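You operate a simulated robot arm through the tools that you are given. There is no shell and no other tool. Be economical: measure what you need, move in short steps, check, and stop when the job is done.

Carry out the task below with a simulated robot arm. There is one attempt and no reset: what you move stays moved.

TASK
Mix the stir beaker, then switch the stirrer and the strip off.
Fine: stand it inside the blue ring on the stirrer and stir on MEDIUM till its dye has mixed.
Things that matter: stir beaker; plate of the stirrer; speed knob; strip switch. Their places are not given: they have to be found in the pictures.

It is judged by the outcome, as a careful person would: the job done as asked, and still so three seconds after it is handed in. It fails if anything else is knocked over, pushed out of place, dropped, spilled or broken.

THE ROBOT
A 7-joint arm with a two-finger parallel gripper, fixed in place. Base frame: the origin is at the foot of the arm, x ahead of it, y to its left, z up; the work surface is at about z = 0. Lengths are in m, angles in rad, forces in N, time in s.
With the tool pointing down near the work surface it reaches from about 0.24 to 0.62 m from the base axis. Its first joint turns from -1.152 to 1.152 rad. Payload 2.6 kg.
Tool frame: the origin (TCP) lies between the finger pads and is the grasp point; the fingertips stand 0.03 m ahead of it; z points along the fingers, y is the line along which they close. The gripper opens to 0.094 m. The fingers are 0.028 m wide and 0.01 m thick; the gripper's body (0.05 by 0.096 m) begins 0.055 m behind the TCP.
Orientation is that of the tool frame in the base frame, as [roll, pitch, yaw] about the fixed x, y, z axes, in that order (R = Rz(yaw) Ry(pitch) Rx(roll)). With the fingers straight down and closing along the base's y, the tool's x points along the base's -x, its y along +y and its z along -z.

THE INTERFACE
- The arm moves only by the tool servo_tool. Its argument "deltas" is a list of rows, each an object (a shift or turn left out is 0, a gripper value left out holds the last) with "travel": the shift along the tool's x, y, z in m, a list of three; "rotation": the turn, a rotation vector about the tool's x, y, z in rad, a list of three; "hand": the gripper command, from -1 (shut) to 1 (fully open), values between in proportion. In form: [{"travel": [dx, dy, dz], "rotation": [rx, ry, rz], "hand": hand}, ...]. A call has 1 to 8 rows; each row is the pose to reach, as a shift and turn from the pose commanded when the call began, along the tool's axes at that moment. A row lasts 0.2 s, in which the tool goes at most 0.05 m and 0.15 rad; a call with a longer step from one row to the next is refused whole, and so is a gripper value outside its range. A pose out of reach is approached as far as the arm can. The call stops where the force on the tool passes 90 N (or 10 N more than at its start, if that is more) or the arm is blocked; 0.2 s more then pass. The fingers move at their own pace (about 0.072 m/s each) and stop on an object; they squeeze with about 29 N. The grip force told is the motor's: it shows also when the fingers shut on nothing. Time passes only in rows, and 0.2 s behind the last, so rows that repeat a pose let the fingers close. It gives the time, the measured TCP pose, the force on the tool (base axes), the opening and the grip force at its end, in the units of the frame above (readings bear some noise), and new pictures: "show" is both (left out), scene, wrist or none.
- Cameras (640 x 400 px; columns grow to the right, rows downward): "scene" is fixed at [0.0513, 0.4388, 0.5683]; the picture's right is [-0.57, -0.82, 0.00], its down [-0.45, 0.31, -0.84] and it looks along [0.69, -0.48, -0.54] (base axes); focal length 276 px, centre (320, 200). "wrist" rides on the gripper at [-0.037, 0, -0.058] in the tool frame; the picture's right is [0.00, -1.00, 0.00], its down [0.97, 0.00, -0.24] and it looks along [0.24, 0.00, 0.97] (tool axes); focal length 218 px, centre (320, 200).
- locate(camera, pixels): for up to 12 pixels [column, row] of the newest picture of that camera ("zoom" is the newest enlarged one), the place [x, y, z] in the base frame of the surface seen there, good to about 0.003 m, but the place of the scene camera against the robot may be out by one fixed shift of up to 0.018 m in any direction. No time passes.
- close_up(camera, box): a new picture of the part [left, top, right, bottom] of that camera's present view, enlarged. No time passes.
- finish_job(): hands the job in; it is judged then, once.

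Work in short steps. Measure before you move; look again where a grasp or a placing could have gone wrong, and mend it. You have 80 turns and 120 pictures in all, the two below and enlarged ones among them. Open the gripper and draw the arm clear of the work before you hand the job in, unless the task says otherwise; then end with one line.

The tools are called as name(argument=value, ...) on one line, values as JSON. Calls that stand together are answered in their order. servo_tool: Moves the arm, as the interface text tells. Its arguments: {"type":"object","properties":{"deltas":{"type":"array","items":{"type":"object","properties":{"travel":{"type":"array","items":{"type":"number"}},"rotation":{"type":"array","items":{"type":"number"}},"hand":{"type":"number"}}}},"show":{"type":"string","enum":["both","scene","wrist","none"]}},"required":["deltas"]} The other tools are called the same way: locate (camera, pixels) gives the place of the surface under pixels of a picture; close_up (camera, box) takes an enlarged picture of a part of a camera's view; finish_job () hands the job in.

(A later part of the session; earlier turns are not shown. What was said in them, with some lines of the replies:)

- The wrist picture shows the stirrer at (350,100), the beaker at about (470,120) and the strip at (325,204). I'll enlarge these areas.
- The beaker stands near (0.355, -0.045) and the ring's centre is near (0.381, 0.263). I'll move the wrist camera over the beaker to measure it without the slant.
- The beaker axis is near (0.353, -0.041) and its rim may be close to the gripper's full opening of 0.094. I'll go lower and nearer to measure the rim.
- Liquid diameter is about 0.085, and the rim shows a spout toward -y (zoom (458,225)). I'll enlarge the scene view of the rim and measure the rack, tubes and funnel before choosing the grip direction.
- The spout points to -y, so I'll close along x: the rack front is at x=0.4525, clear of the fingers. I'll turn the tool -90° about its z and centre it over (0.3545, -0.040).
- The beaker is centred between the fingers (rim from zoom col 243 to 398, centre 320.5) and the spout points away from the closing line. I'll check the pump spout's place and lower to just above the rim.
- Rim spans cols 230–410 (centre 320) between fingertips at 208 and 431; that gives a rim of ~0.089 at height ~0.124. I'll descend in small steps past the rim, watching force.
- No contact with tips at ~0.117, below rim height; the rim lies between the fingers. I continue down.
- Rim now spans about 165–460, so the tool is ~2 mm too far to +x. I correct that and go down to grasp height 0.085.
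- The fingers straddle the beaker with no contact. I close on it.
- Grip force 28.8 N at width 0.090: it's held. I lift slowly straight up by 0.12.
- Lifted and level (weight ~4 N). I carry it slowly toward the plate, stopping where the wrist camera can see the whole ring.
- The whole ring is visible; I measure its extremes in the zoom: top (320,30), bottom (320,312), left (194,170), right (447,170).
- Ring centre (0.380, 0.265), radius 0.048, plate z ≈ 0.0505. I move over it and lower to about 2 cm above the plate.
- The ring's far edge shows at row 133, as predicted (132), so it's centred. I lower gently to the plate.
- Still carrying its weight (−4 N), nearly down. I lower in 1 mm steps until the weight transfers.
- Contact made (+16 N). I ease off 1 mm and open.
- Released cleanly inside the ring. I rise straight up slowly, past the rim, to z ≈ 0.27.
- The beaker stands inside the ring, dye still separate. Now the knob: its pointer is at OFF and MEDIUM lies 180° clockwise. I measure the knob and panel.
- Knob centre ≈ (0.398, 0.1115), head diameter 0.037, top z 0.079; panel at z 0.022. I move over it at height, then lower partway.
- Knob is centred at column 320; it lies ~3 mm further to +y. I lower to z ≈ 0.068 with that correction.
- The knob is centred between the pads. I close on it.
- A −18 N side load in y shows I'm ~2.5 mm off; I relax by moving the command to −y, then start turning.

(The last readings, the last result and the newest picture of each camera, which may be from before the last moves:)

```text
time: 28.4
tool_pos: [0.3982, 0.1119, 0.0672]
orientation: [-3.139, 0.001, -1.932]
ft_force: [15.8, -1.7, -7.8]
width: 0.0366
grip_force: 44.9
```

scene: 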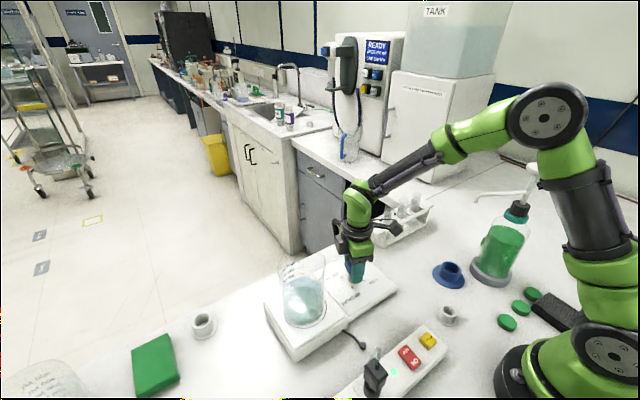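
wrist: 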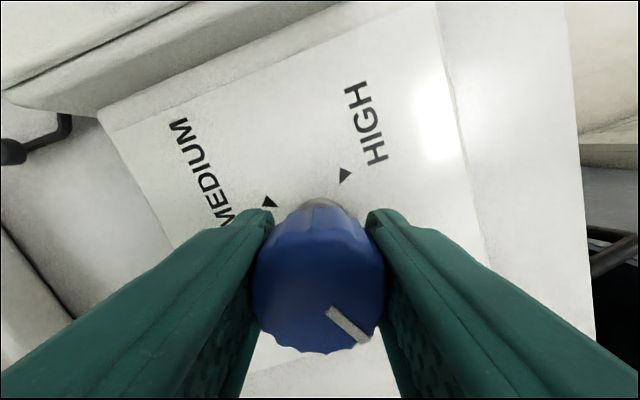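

The knob turns with the gripper. I continue clockwise, with a 2 mm correction for the +x load.

servo_tool(deltas=[{"travel": [-0.0007, -0.0019, 0], "rotation": [0, 0, 0.14]}, {"travel": [-0.0007, -0.0019, 0], "rotation": [0, 0, 0.28]}, {"travel": [-0.0007, -0.0019, 0], "rotation": [0, 0, 0.42]}, {"travel": [-0.0007, -0.0019, 0], "rotation": [0, 0, 0.56]}, {"travel": [-0.0007, -0.0019, 0], "rotation": [0, 0, 0.7]}, {"travel": [-0.0007, -0.0019, 0], "rotation": [0, 0, 0.84]}, {"travel": [-0.0007, -0.0019, 0], "rotation": [0, 0, 0.98]}, {"travel": [-0.0007, -0.0019, 0], "rotation": [0, 0, 0.98]}], show="wrist")

```text
time: 30.2
tool_pos: [0.3989, 0.1102, 0.0677]
orientation: [3.14, -0.003, -2.914]
ft_force: [-16.8, -8.6, 21.1]
width: 0.0367
grip_force: 44.6
```

wrist: 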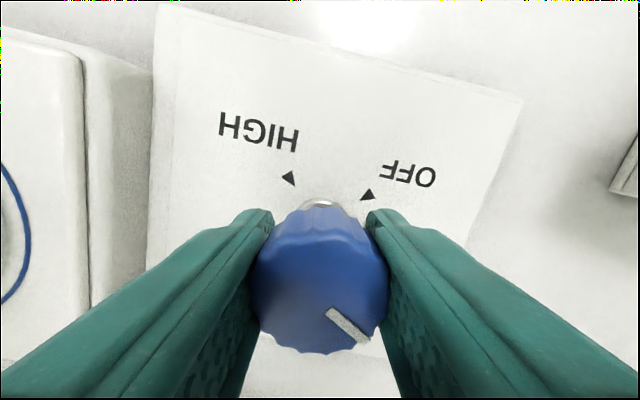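

1.34 rad turned; small loads again, so I ease the pose and continue.

servo_tool(deltas=[{"travel": [0.0018, -0.0005, -0.001], "rotation": [0, 0, 0.14]}, {"travel": [0.0018, -0.0005, -0.001], "rotation": [0, 0, 0.28]}, {"travel": [0.0018, -0.0005, -0.001], "rotation": [0, 0, 0.42]}, {"travel": [0.0018, -0.0005, -0.001], "rotation": [0, 0, 0.56]}, {"travel": [0.0018, -0.0005, -0.001], "rotation": [0, 0, 0.7]}, {"travel": [0.0018, -0.0005, -0.001], "rotation": [0, 0, 0.84]}, {"travel": [0.0018, -0.0005, -0.001], "rotation": [0, 0, 0.98]}, {"travel": [0.0018, -0.0005, -0.001], "rotation": [0, 0, 0.98]}])

```text
time: 32.0
tool_pos: [0.3987, 0.1091, 0.0676]
orientation: [-3.138, 0.0, 2.39]
ft_force: [9.2, -1.2, -31.2]
width: 0.0366
grip_force: 44.6
```

scene: 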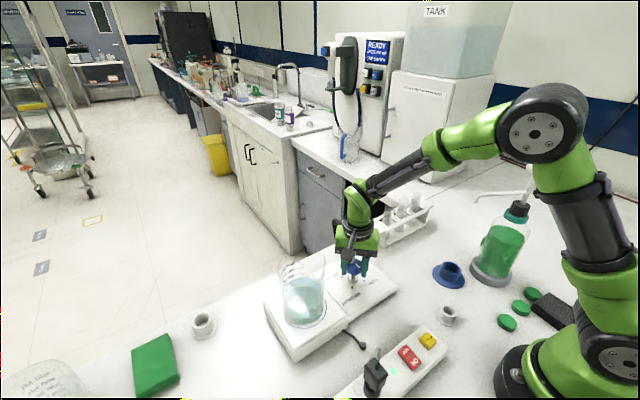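
wrist: 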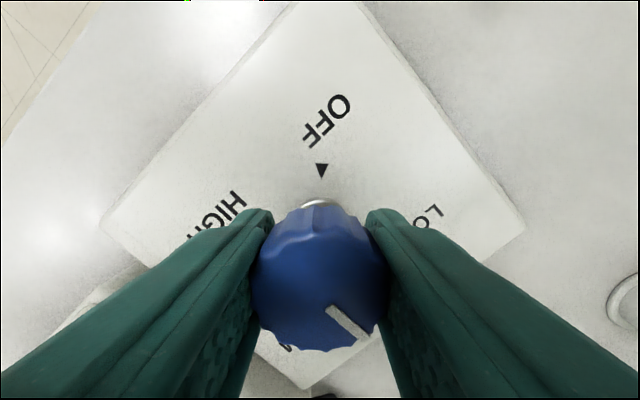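

2.32 rad turned. I release the vertical pull (0.6 mm down) and complete the remaining 0.82 rad.

servo_tool(deltas=[{"travel": [0, 0, 0.0006], "rotation": [0, 0, 0.14]}, {"travel": [0, 0, 0.0006], "rotation": [0, 0, 0.28]}, {"travel": [0, 0, 0.0006], "rotation": [0, 0, 0.42]}, {"travel": [0, 0, 0.0006], "rotation": [0, 0, 0.56]}, {"travel": [0, 0, 0.0006], "rotation": [0, 0, 0.7]}, {"travel": [0, 0, 0.0006], "rotation": [0, 0, 0.82]}, {"travel": [0, 0, 0.0006], "rotation": [0, 0, 0.82]}])

close_up(camera="scene", box=[240, 220, 400, 370])

```text
time: 33.6
tool_pos: [0.3973, 0.1081, 0.0685]
orientation: [-3.138, 0.0, 1.57]
ft_force: [-20.6, -14.1, 9.0]
width: 0.0364
grip_force: 45.3
```

scene: 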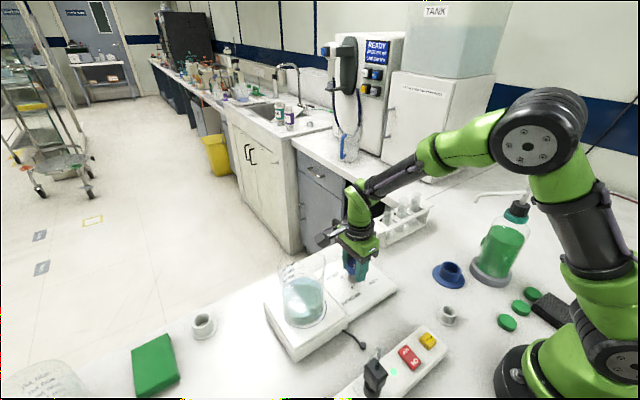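
wrist: 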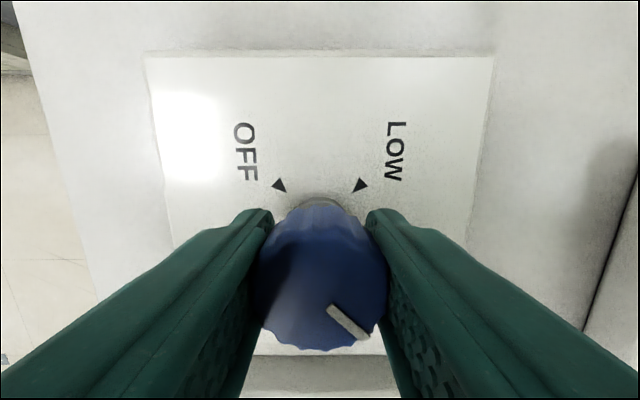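

```text
2.67 times, centred on (320, 295) of scene
```

zoom: 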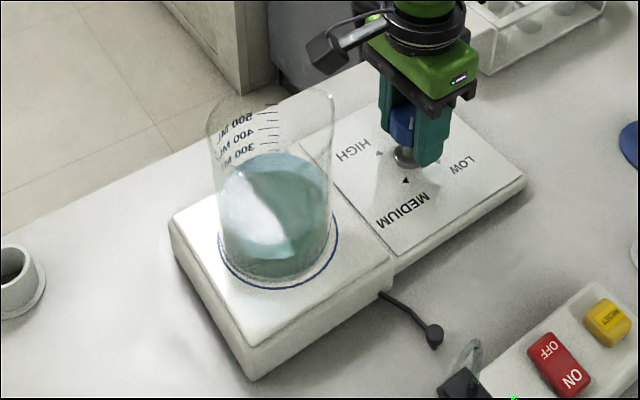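

The knob is at MEDIUM. I hold and wait to see whether the dye mixes.

servo_tool(deltas=[{"travel": [0.001, 0, 0]}, {"travel": [0.001, 0, 0]}, {"travel": [0.001, 0, 0]}, {"travel": [0.001, 0, 0]}, {"travel": [0.001, 0, 0]}, {"travel": [0.001, 0, 0]}, {"travel": [0.001, 0, 0]}, {"travel": [0.001, 0, 0]}], show="none")

close_up(camera="scene", box=[240, 220, 400, 370])

```text
time: 35.4
tool_pos: [0.3978, 0.1098, 0.0681]
orientation: [-3.136, 0.003, 1.571]
ft_force: [-27.7, -23.9, 22.4]
width: 0.0366
grip_force: 44.8
```

```text
2.67 times, centred on (320, 295) of scene
```

zoom: 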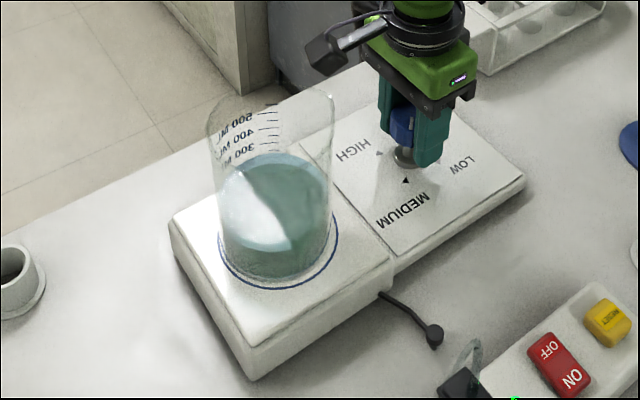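

I relax the side loads (wrong sign before) and keep waiting.

servo_tool(deltas=[{"travel": [-0.003, -0.002, -0.0004]}, {"travel": [-0.003, -0.002, -0.0004]}, {"travel": [-0.003, -0.002, -0.0004]}, {"travel": [-0.003, -0.002, -0.0004]}, {"travel": [-0.003, -0.002, -0.0004]}, {"travel": [-0.003, -0.002, -0.0004]}, {"travel": [-0.003, -0.002, -0.0004]}, {"travel": [-0.003, -0.002, -0.0004]}], show="none")

close_up(camera="scene", box=[270, 240, 350, 340])

```text
time: 37.2
tool_pos: [0.3984, 0.1095, 0.0687]
orientation: [3.137, -0.002, 1.577]
ft_force: [31.1, 18.4, -28.4]
width: 0.0365
grip_force: 44.6
```

```text
4.00 times, centred on (310, 290) of scene
```

zoom: 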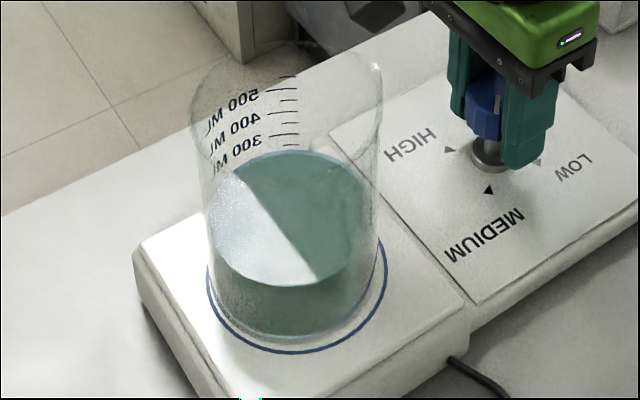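

The colour is changing: it is mixing. I halve the correction and keep waiting.

servo_tool(deltas=[{"travel": [0.0012, 0.001, 0.0003]}, {"travel": [0.0012, 0.001, 0.0003]}, {"travel": [0.0012, 0.001, 0.0003]}, {"travel": [0.0012, 0.001, 0.0003]}, {"travel": [0.0012, 0.001, 0.0003]}, {"travel": [0.0012, 0.001, 0.0003]}, {"travel": [0.0012, 0.001, 0.0003]}, {"travel": [0.0012, 0.001, 0.0003]}], show="none")

servo_tool(deltas=[{}, {}, {}, {}, {}, {}, {}, {}], show="none")

close_up(camera="scene", box=[270, 240, 350, 340])

```text
time: 39.0
tool_pos: [0.3984, 0.1089, 0.0683]
orientation: [3.142, -0.002, 1.574]
ft_force: [-13.9, 7.0, 32.3]
width: 0.0366
grip_force: 45.0
```

```text
time: 40.8
tool_pos: [0.3984, 0.1084, 0.0694]
orientation: [3.141, -0.003, 1.573]
ft_force: [-16.1, 4.4, 32.5]
width: 0.0369
grip_force: 45.1
```

```text
4.00 times, centred on (310, 290) of scene
```

zoom: 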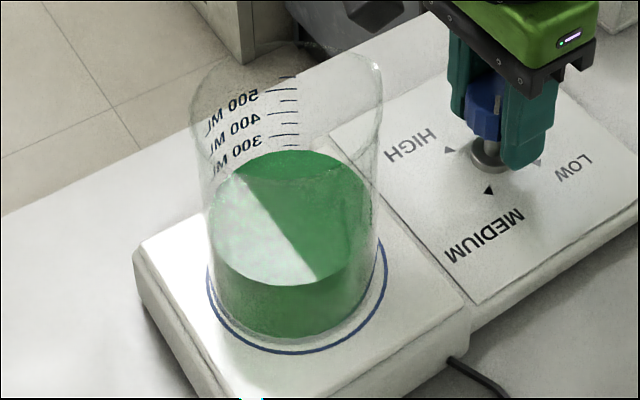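

It has turned a uniform green. I wait a bit more to confirm that the colour has settled.

servo_tool(deltas=[{"travel": [0, -0.0005, -0.0005]}, {"travel": [0, -0.0005, -0.0005]}, {"travel": [0, -0.0005, -0.0005]}, {"travel": [0, -0.0005, -0.0005]}, {"travel": [0, -0.0005, -0.0005]}, {"travel": [0, -0.0005, -0.0005]}, {"travel": [0, -0.0005, -0.0005]}, {"travel": [0, -0.0005, -0.0005]}], show="none")

close_up(camera="scene", box=[270, 240, 350, 340])

```text
time: 42.6
tool_pos: [0.3963, 0.1086, 0.0677]
orientation: [3.141, 0.0, 1.574]
ft_force: [12.0, 8.5, -2.7]
width: 0.0368
grip_force: 45.6
```

```text
4.00 times, centred on (310, 290) of scene
```

zoom: 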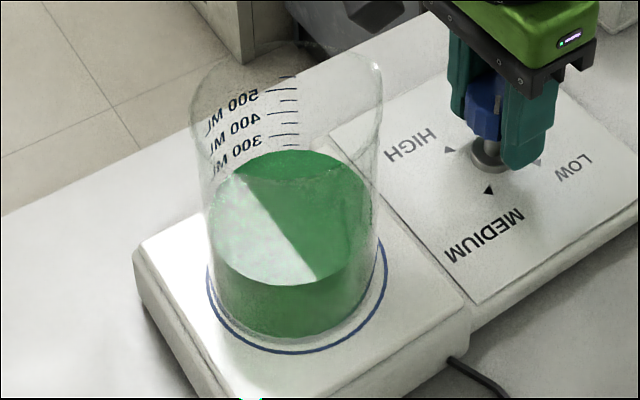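

Colour is settled green: mixed. Now I turn the knob back counter-clockwise to OFF.

servo_tool(deltas=[{"rotation": [0, 0, -0.14]}, {"rotation": [0, 0, -0.28]}, {"rotation": [0, 0, -0.42]}, {"rotation": [0, 0, -0.56]}, {"rotation": [0, 0, -0.7]}, {"rotation": [0, 0, -0.82]}, {"rotation": [0, 0, -0.82]}], show="none")

```text
time: 44.2
tool_pos: [0.3987, 0.1097, 0.0684]
orientation: [3.135, 0.006, 2.397]
ft_force: [34.2, 10.9, -23.4]
width: 0.0367
grip_force: 45.2
```

servo_tool(deltas=[{"travel": [-0.0008, 0.0014, 0.0005], "rotation": [0, 0, -0.14]}, {"travel": [-0.0008, 0.0014, 0.0005], "rotation": [0, 0, -0.28]}, {"travel": [-0.0008, 0.0014, 0.0005], "rotation": [0, 0, -0.42]}, {"travel": [-0.0008, 0.0014, 0.0005], "rotation": [0, 0, -0.56]}, {"travel": [-0.0008, 0.0014, 0.0005], "rotation": [0, 0, -0.7]}, {"travel": [-0.0008, 0.0014, 0.0005], "rotation": [0, 0, -0.84]}, {"travel": [-0.0008, 0.0014, 0.0005], "rotation": [0, 0, -0.98]}, {"travel": [-0.0008, 0.0014, 0.0005], "rotation": [0, 0, -0.98]}], show="wrist")

```text
time: 46.0
tool_pos: [0.3998, 0.1111, 0.0683]
orientation: [3.141, 0.001, -2.907]
ft_force: [-3.0, 3.7, 30.5]
width: 0.0366
grip_force: 44.9
```

wrist: 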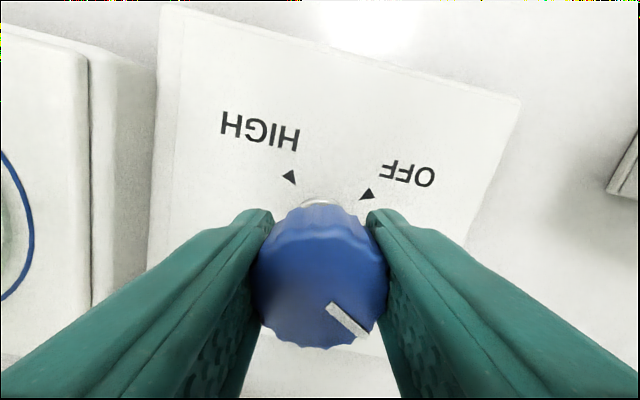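

Turning follows well. Remaining 1.34 rad back to the start yaw of −1.571.

servo_tool(deltas=[{"travel": [0, 0, -0.0006], "rotation": [0, 0, -0.14]}, {"travel": [0, 0, -0.0006], "rotation": [0, 0, -0.28]}, {"travel": [0, 0, -0.0006], "rotation": [0, 0, -0.42]}, {"travel": [0, 0, -0.0006], "rotation": [0, 0, -0.56]}, {"travel": [0, 0, -0.0006], "rotation": [0, 0, -0.7]}, {"travel": [0, 0, -0.0006], "rotation": [0, 0, -0.84]}, {"travel": [0, 0, -0.0006], "rotation": [0, 0, -0.98]}, {"travel": [0, 0, -0.0006], "rotation": [0, 0, -0.98]}], show="none")

servo_tool(deltas=[{"rotation": [0, 0, -0.12]}, {"rotation": [0, 0, -0.24]}, {"rotation": [0, 0, -0.36]}, {"rotation": [0, 0, -0.36]}], show="wrist")

```text
time: 47.8
tool_pos: [0.3988, 0.1095, 0.0695]
orientation: [3.139, 0.003, -1.928]
ft_force: [-15.7, 13.8, 22.8]
width: 0.0364
grip_force: 46.0
```

```text
time: 48.8
tool_pos: [0.3976, 0.1109, 0.0683]
orientation: [3.14, 0.003, -1.568]
ft_force: [-16.3, 17.3, 14.3]
width: 0.0368
grip_force: 44.8
```

wrist: 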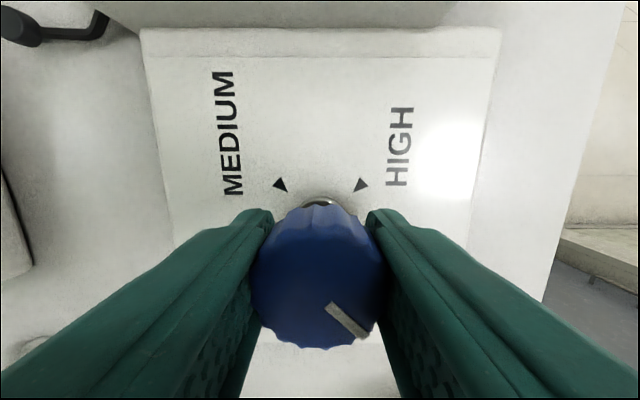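

Pointer is back at OFF. I open and rise.

servo_tool(deltas=[{"hand": 1}, {"hand": 1}, {"hand": 1}, {"hand": 1}, {"travel": [0, 0, -0.04], "hand": 1}, {"travel": [0, 0, -0.08], "hand": 1}, {"travel": [0, 0, -0.12], "hand": 1}, {"travel": [0, 0, -0.15], "hand": 1}])

close_up(camera="wrist", box=[0, 0, 440, 280])

close_up(camera="scene", box=[260, 240, 460, 400])

```text
time: 50.6
tool_pos: [0.3994, 0.1083, 0.2203]
orientation: [-3.141, -0.001, -1.57]
ft_force: [-0.3, -0.7, -0.4]
width: 0.0938
grip_force: 0.0
```

scene: 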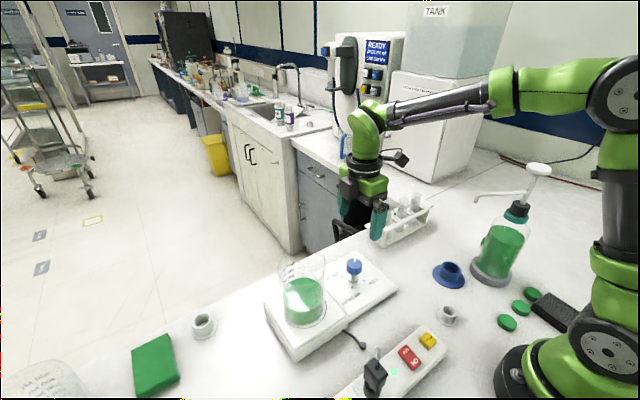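
wrist: 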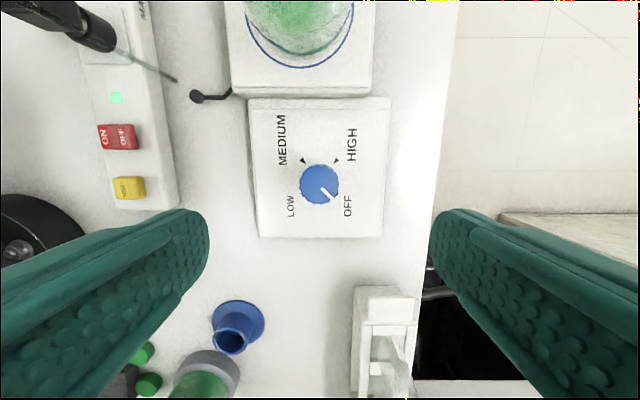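

```text
1.43 times, centred on (220, 140) of wrist
```

zoom: 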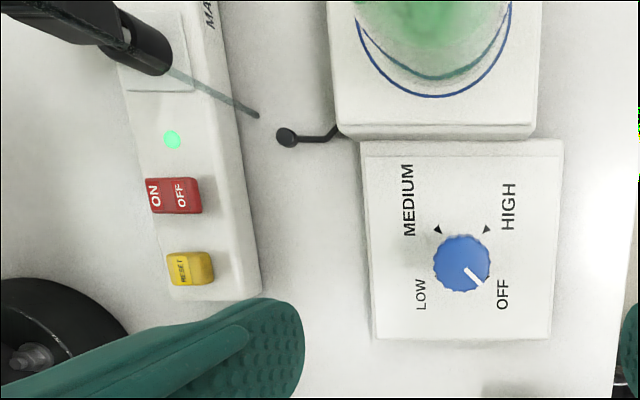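

```text
2.50 times, centred on (360, 320) of scene
```

zoom: 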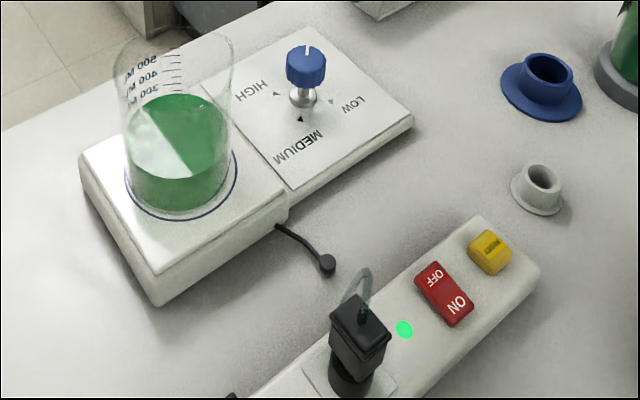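

Stirrer is off, beaker mixed and still in the ring. Now the rocker at wrist (118,137): ON end toward −x, OFF end toward +x. I measure it.

close_up(camera="wrist", box=[70, 80, 190, 210])

locate(camera="wrist", pixels=[[100, 137], [106, 137], [112, 137], [118, 137], [124, 137], [130, 137], [135, 137], [145, 137], [120, 128], [120, 146], [130, 188], [155, 137]])

locate(camera="scene", pixels=[[402, 350], [406, 354], [410, 358], [414, 362], [417, 366], [404, 361], [415, 354]])

```text
3.08 times, centred on (130, 145) of wrist
```

zoom: 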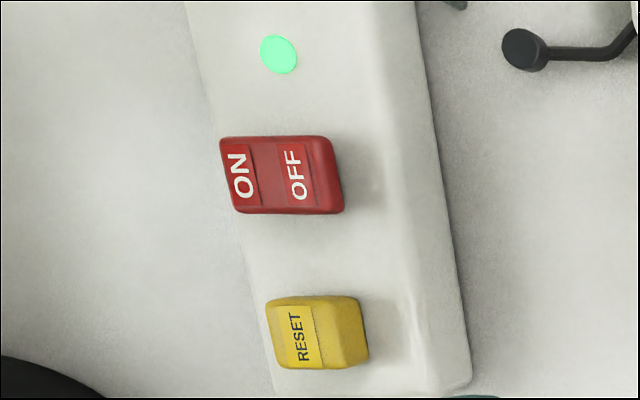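

```text
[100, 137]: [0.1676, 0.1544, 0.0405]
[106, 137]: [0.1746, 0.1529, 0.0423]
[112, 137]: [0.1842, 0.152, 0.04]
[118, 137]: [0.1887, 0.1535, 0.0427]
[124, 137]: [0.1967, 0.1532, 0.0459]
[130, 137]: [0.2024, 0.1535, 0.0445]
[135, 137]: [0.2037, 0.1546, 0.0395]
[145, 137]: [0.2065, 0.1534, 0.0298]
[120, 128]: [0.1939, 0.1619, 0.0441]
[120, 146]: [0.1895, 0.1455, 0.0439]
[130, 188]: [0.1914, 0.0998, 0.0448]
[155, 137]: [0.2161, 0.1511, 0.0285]
```

```text
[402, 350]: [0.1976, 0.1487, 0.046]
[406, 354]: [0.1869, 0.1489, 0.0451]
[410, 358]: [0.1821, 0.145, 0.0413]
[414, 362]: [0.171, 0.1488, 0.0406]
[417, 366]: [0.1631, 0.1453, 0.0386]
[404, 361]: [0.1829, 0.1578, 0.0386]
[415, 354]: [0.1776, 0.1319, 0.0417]
```

Rocker spans x 0.167–0.2035, y 0.143–0.163, its OFF end raised (z 0.046). I check the plug and cable heights beside it before coming down.

locate(camera="scene", pixels=[[376, 362], [372, 365], [380, 352], [378, 350], [376, 378], [393, 371]])

servo_tool(deltas=[{"travel": [-0.011, 0.049, 0], "hand": -1}, {"travel": [-0.022, 0.098, 0], "hand": -1}, {"travel": [-0.033, 0.147, 0], "hand": -1}, {"travel": [-0.043, 0.196, 0], "hand": -1}, {"travel": [-0.043, 0.196, 0.04], "hand": -1}, {"travel": [-0.043, 0.196, 0.07], "hand": -1}, {"travel": [-0.043, 0.196, 0.07], "hand": -1}])

```text
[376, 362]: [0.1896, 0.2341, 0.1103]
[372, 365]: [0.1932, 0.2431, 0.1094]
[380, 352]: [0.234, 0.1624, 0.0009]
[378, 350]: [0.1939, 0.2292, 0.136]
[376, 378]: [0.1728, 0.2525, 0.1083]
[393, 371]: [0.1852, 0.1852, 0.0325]
```

```text
refused: row 1 steps farther than a row can; nothing moved
```

Plug and cable reach z ≈ 0.136 at y ≥ 0.23, so I turn the tool back by 90° (camera toward +x, away from the cable) while moving at height above the switch.

servo_tool(deltas=[{"travel": [-0.004, 0.02, -0.02], "rotation": [0, 0, 0.14], "hand": -1}, {"travel": [-0.01, 0.05, -0.03], "rotation": [0, 0, 0.28], "hand": -1}, {"travel": [-0.016, 0.08, -0.03], "rotation": [0, 0, 0.42], "hand": -1}, {"travel": [-0.022, 0.11, -0.03], "rotation": [0, 0, 0.56], "hand": -1}, {"travel": [-0.028, 0.14, -0.03], "rotation": [0, 0, 0.7], "hand": -1}, {"travel": [-0.035, 0.17, -0.03], "rotation": [0, 0, 0.84], "hand": -1}, {"travel": [-0.043, 0.194, -0.03], "rotation": [0, 0, 0.98], "hand": -1}, {"travel": [-0.043, 0.194, -0.03], "rotation": [0, 0, 1.12], "hand": -1}], show="none")

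servo_tool(deltas=[{"rotation": [0, 0, 0.14]}, {"rotation": [0, 0, 0.28]}, {"rotation": [0, 0, 0.42]}, {"rotation": [0, 0, 0.451]}, {"rotation": [0, 0, 0.451]}])

```text
time: 52.4
tool_pos: [0.2047, 0.1531, 0.2475]
orientation: [3.141, -0.001, -2.693]
ft_force: [-0.5, -0.1, 0.1]
width: 0.0
grip_force: 29.0
```

```text
time: 53.6
tool_pos: [0.2044, 0.1529, 0.2484]
orientation: [3.14, 0.0, -3.141]
ft_force: [-0.1, -0.3, 0.6]
width: 0.0
grip_force: 28.8
```

scene: 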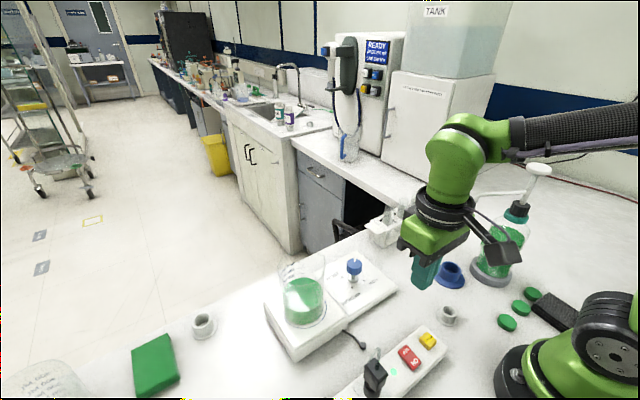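
wrist: 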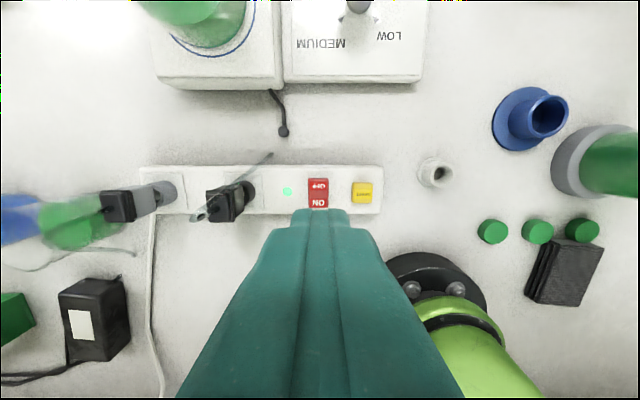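

Column 318 is aligned with the rocker. I re-measure it from here.

locate(camera="wrist", pixels=[[318, 180], [318, 184], [318, 190], [318, 197], [318, 204], [310, 187], [327, 187], [250, 185], [240, 215], [318, 176]])

close_up(camera="wrist", box=[190, 140, 390, 240])

```text
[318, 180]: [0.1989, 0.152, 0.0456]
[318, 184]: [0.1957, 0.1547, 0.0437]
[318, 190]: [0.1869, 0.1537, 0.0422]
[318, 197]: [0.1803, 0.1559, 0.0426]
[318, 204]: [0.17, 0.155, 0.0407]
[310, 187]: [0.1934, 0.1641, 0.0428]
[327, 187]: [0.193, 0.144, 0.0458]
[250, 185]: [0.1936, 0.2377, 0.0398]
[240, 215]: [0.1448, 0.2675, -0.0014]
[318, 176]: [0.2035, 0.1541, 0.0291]
```

```text
3.20 times, centred on (290, 190) of wrist
```

zoom: 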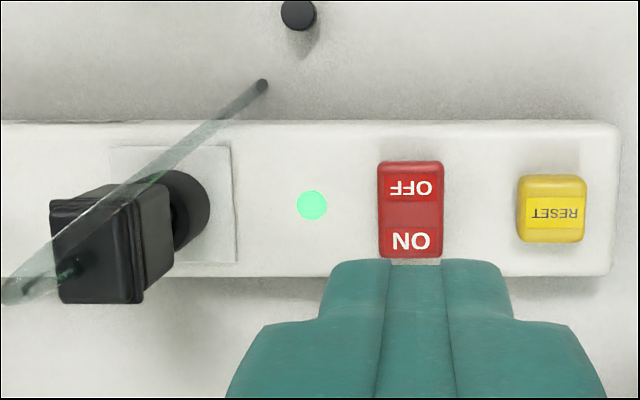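

A cable reaches from the plug toward (282,154); I check its height relative to the gripper body.

locate(camera="wrist", pixels=[[272, 154], [268, 157], [260, 162], [250, 168], [240, 175], [225, 183], [210, 200], [222, 200]])

close_up(camera="scene", box=[330, 310, 450, 400])

```text
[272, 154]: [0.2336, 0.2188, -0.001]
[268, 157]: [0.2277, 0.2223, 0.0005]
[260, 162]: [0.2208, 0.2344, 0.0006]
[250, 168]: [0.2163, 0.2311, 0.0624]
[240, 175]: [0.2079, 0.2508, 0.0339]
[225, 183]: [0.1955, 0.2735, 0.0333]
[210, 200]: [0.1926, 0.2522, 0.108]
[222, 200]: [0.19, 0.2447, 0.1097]
```

```text
4.44 times, centred on (390, 355) of scene
```

zoom: 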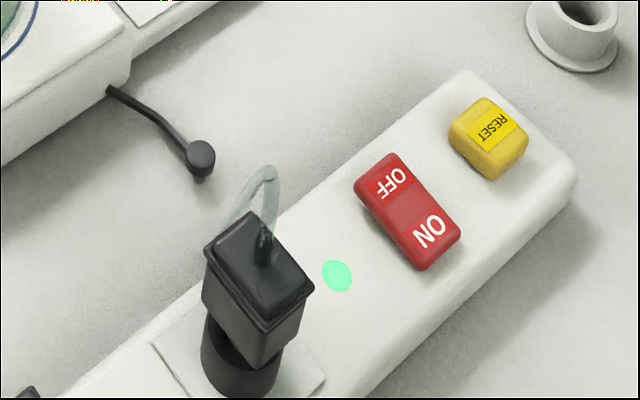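

The cable keeps y ≥ 0.21 and the gripper body reaches only 0.20, so it's clear. I lower to tips ~1 cm above the OFF end.

servo_tool(deltas=[{"travel": [0, -0.001, 0.045]}, {"travel": [0, -0.001, 0.09]}, {"travel": [0, -0.001, 0.13]}, {"travel": [0, -0.001, 0.161]}, {"travel": [0, -0.001, 0.161]}])

close_up(camera="scene", box=[330, 290, 470, 400])

```text
time: 54.8
tool_pos: [0.2052, 0.154, 0.0885]
orientation: [-3.141, 0.0, -3.141]
ft_force: [-0.5, 0.3, -0.6]
width: 0.0001
grip_force: 28.9
```

scene: 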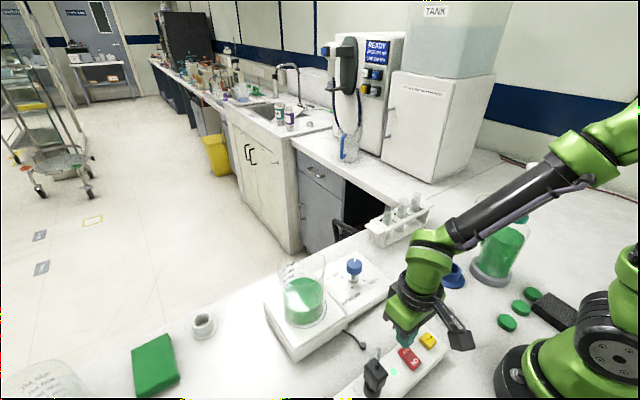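
wrist: 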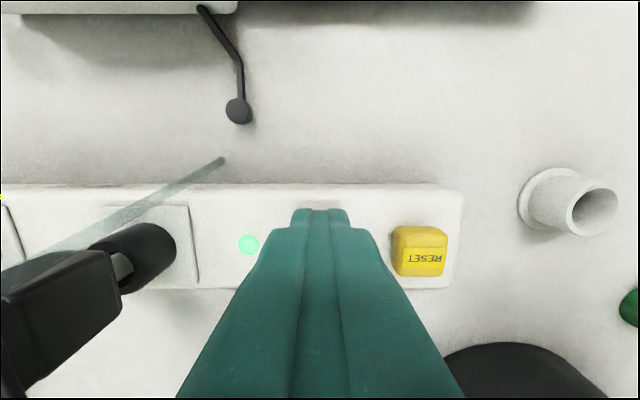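

```text
3.64 times, centred on (400, 345) of scene
```

zoom: 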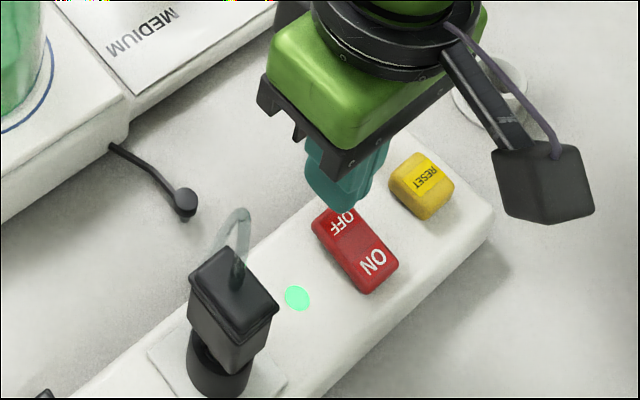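

Fingertips are over the OFF end. I press down in small steps.

servo_tool(deltas=[{"travel": [0, 0, 0.006]}, {"travel": [0, 0, 0.011]}, {"travel": [0, 0, 0.014]}, {"travel": [0, 0, 0.017]}, {"travel": [0, 0, 0.019]}, {"travel": [0, 0, 0.019]}])

close_up(camera="scene", box=[330, 290, 470, 400])

```text
time: 56.2
tool_pos: [0.2058, 0.1519, 0.0704]
orientation: [3.142, 0.002, -3.14]
ft_force: [-5.5, -10.8, 55.6]
width: 0.0002
grip_force: 29.2
```

scene: 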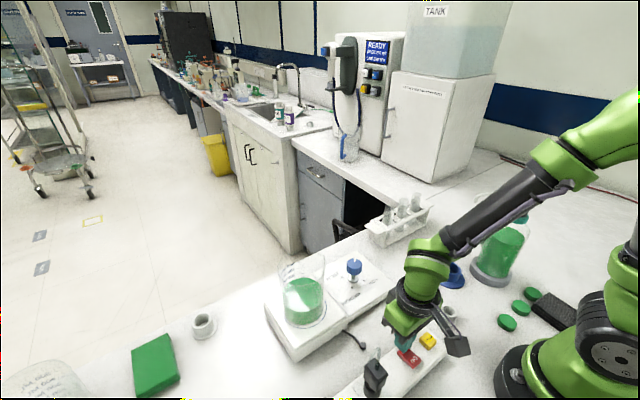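
wrist: 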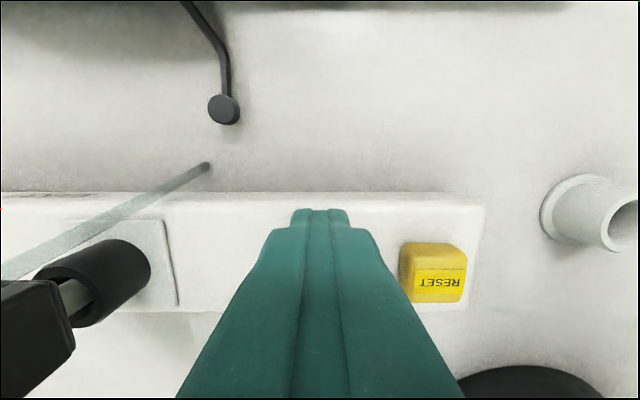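

```text
3.64 times, centred on (400, 345) of scene
```

zoom: 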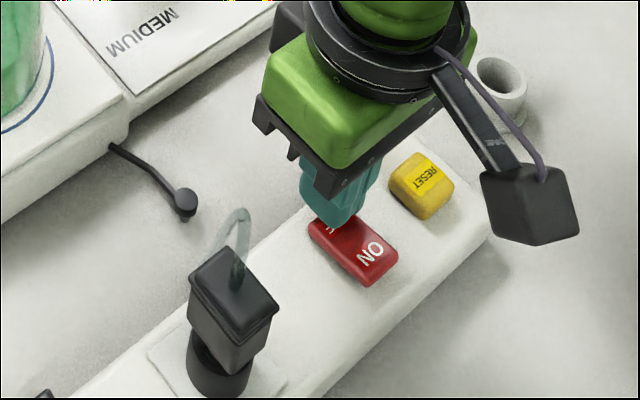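

The green lamp has gone out: the strip is off. I rise straight up.

servo_tool(deltas=[{"travel": [0, 0, -0.03]}, {"travel": [0, 0, -0.075]}, {"travel": [0, 0, -0.12]}, {"travel": [0, 0, -0.165]}, {"travel": [0, 0, -0.21], "hand": 1}, {"travel": [0, 0, -0.25], "hand": 1}, {"travel": [0, 0, -0.28], "hand": 1}, {"travel": [0, 0, -0.28], "hand": 1}])

close_up(camera="scene", box=[250, 240, 460, 400])

close_up(camera="wrist", box=[200, 60, 440, 240])

```text
time: 58.0
tool_pos: [0.2059, 0.1517, 0.3464]
orientation: [3.141, 0.0, -3.142]
ft_force: [-0.1, 0.4, 0.4]
width: 0.094
grip_force: 0.1
```

scene: 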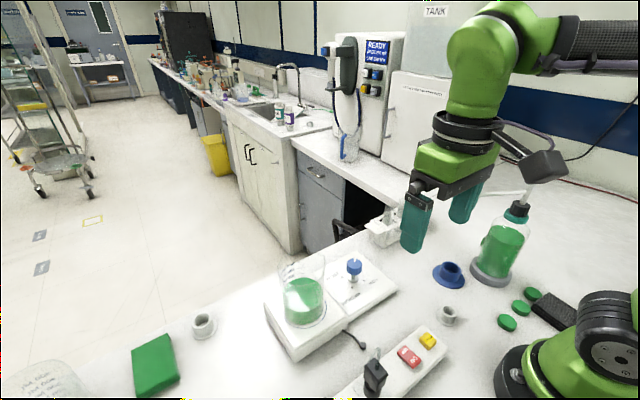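
wrist: 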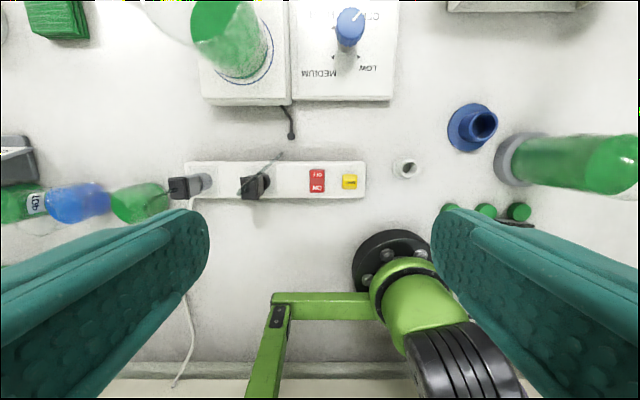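

```text
2.50 times, centred on (355, 320) of scene
```

zoom: 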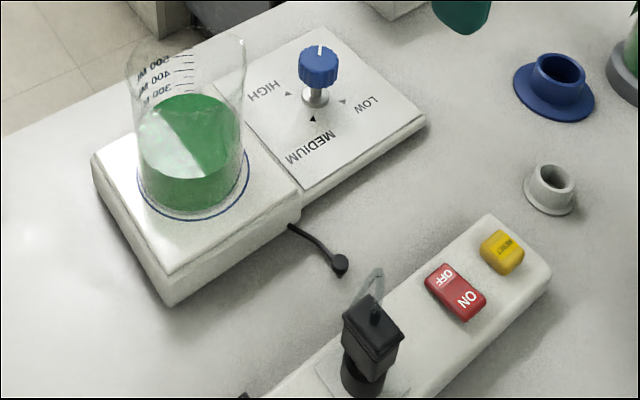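

```text
2.22 times, centred on (320, 150) of wrist
```

zoom: 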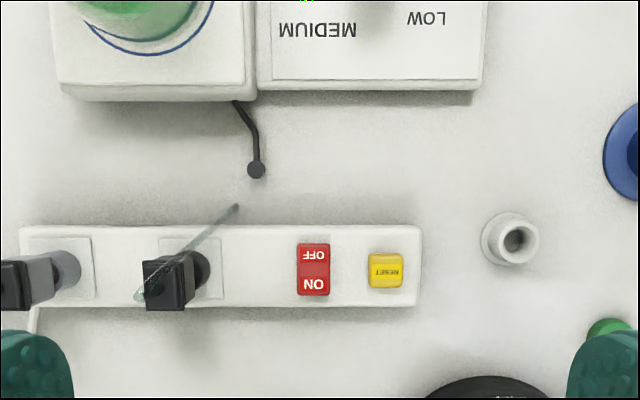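

The lamp is out, the knob points to OFF, the dye is uniform green and the beaker stands in the ring. The gripper is open and clear, so I hand the job in.

finish_job()

```text
The job is handed in.
```

The beaker is inside the blue ring with its dye mixed to an even green on MEDIUM, and the stirrer and the strip are both switched off.
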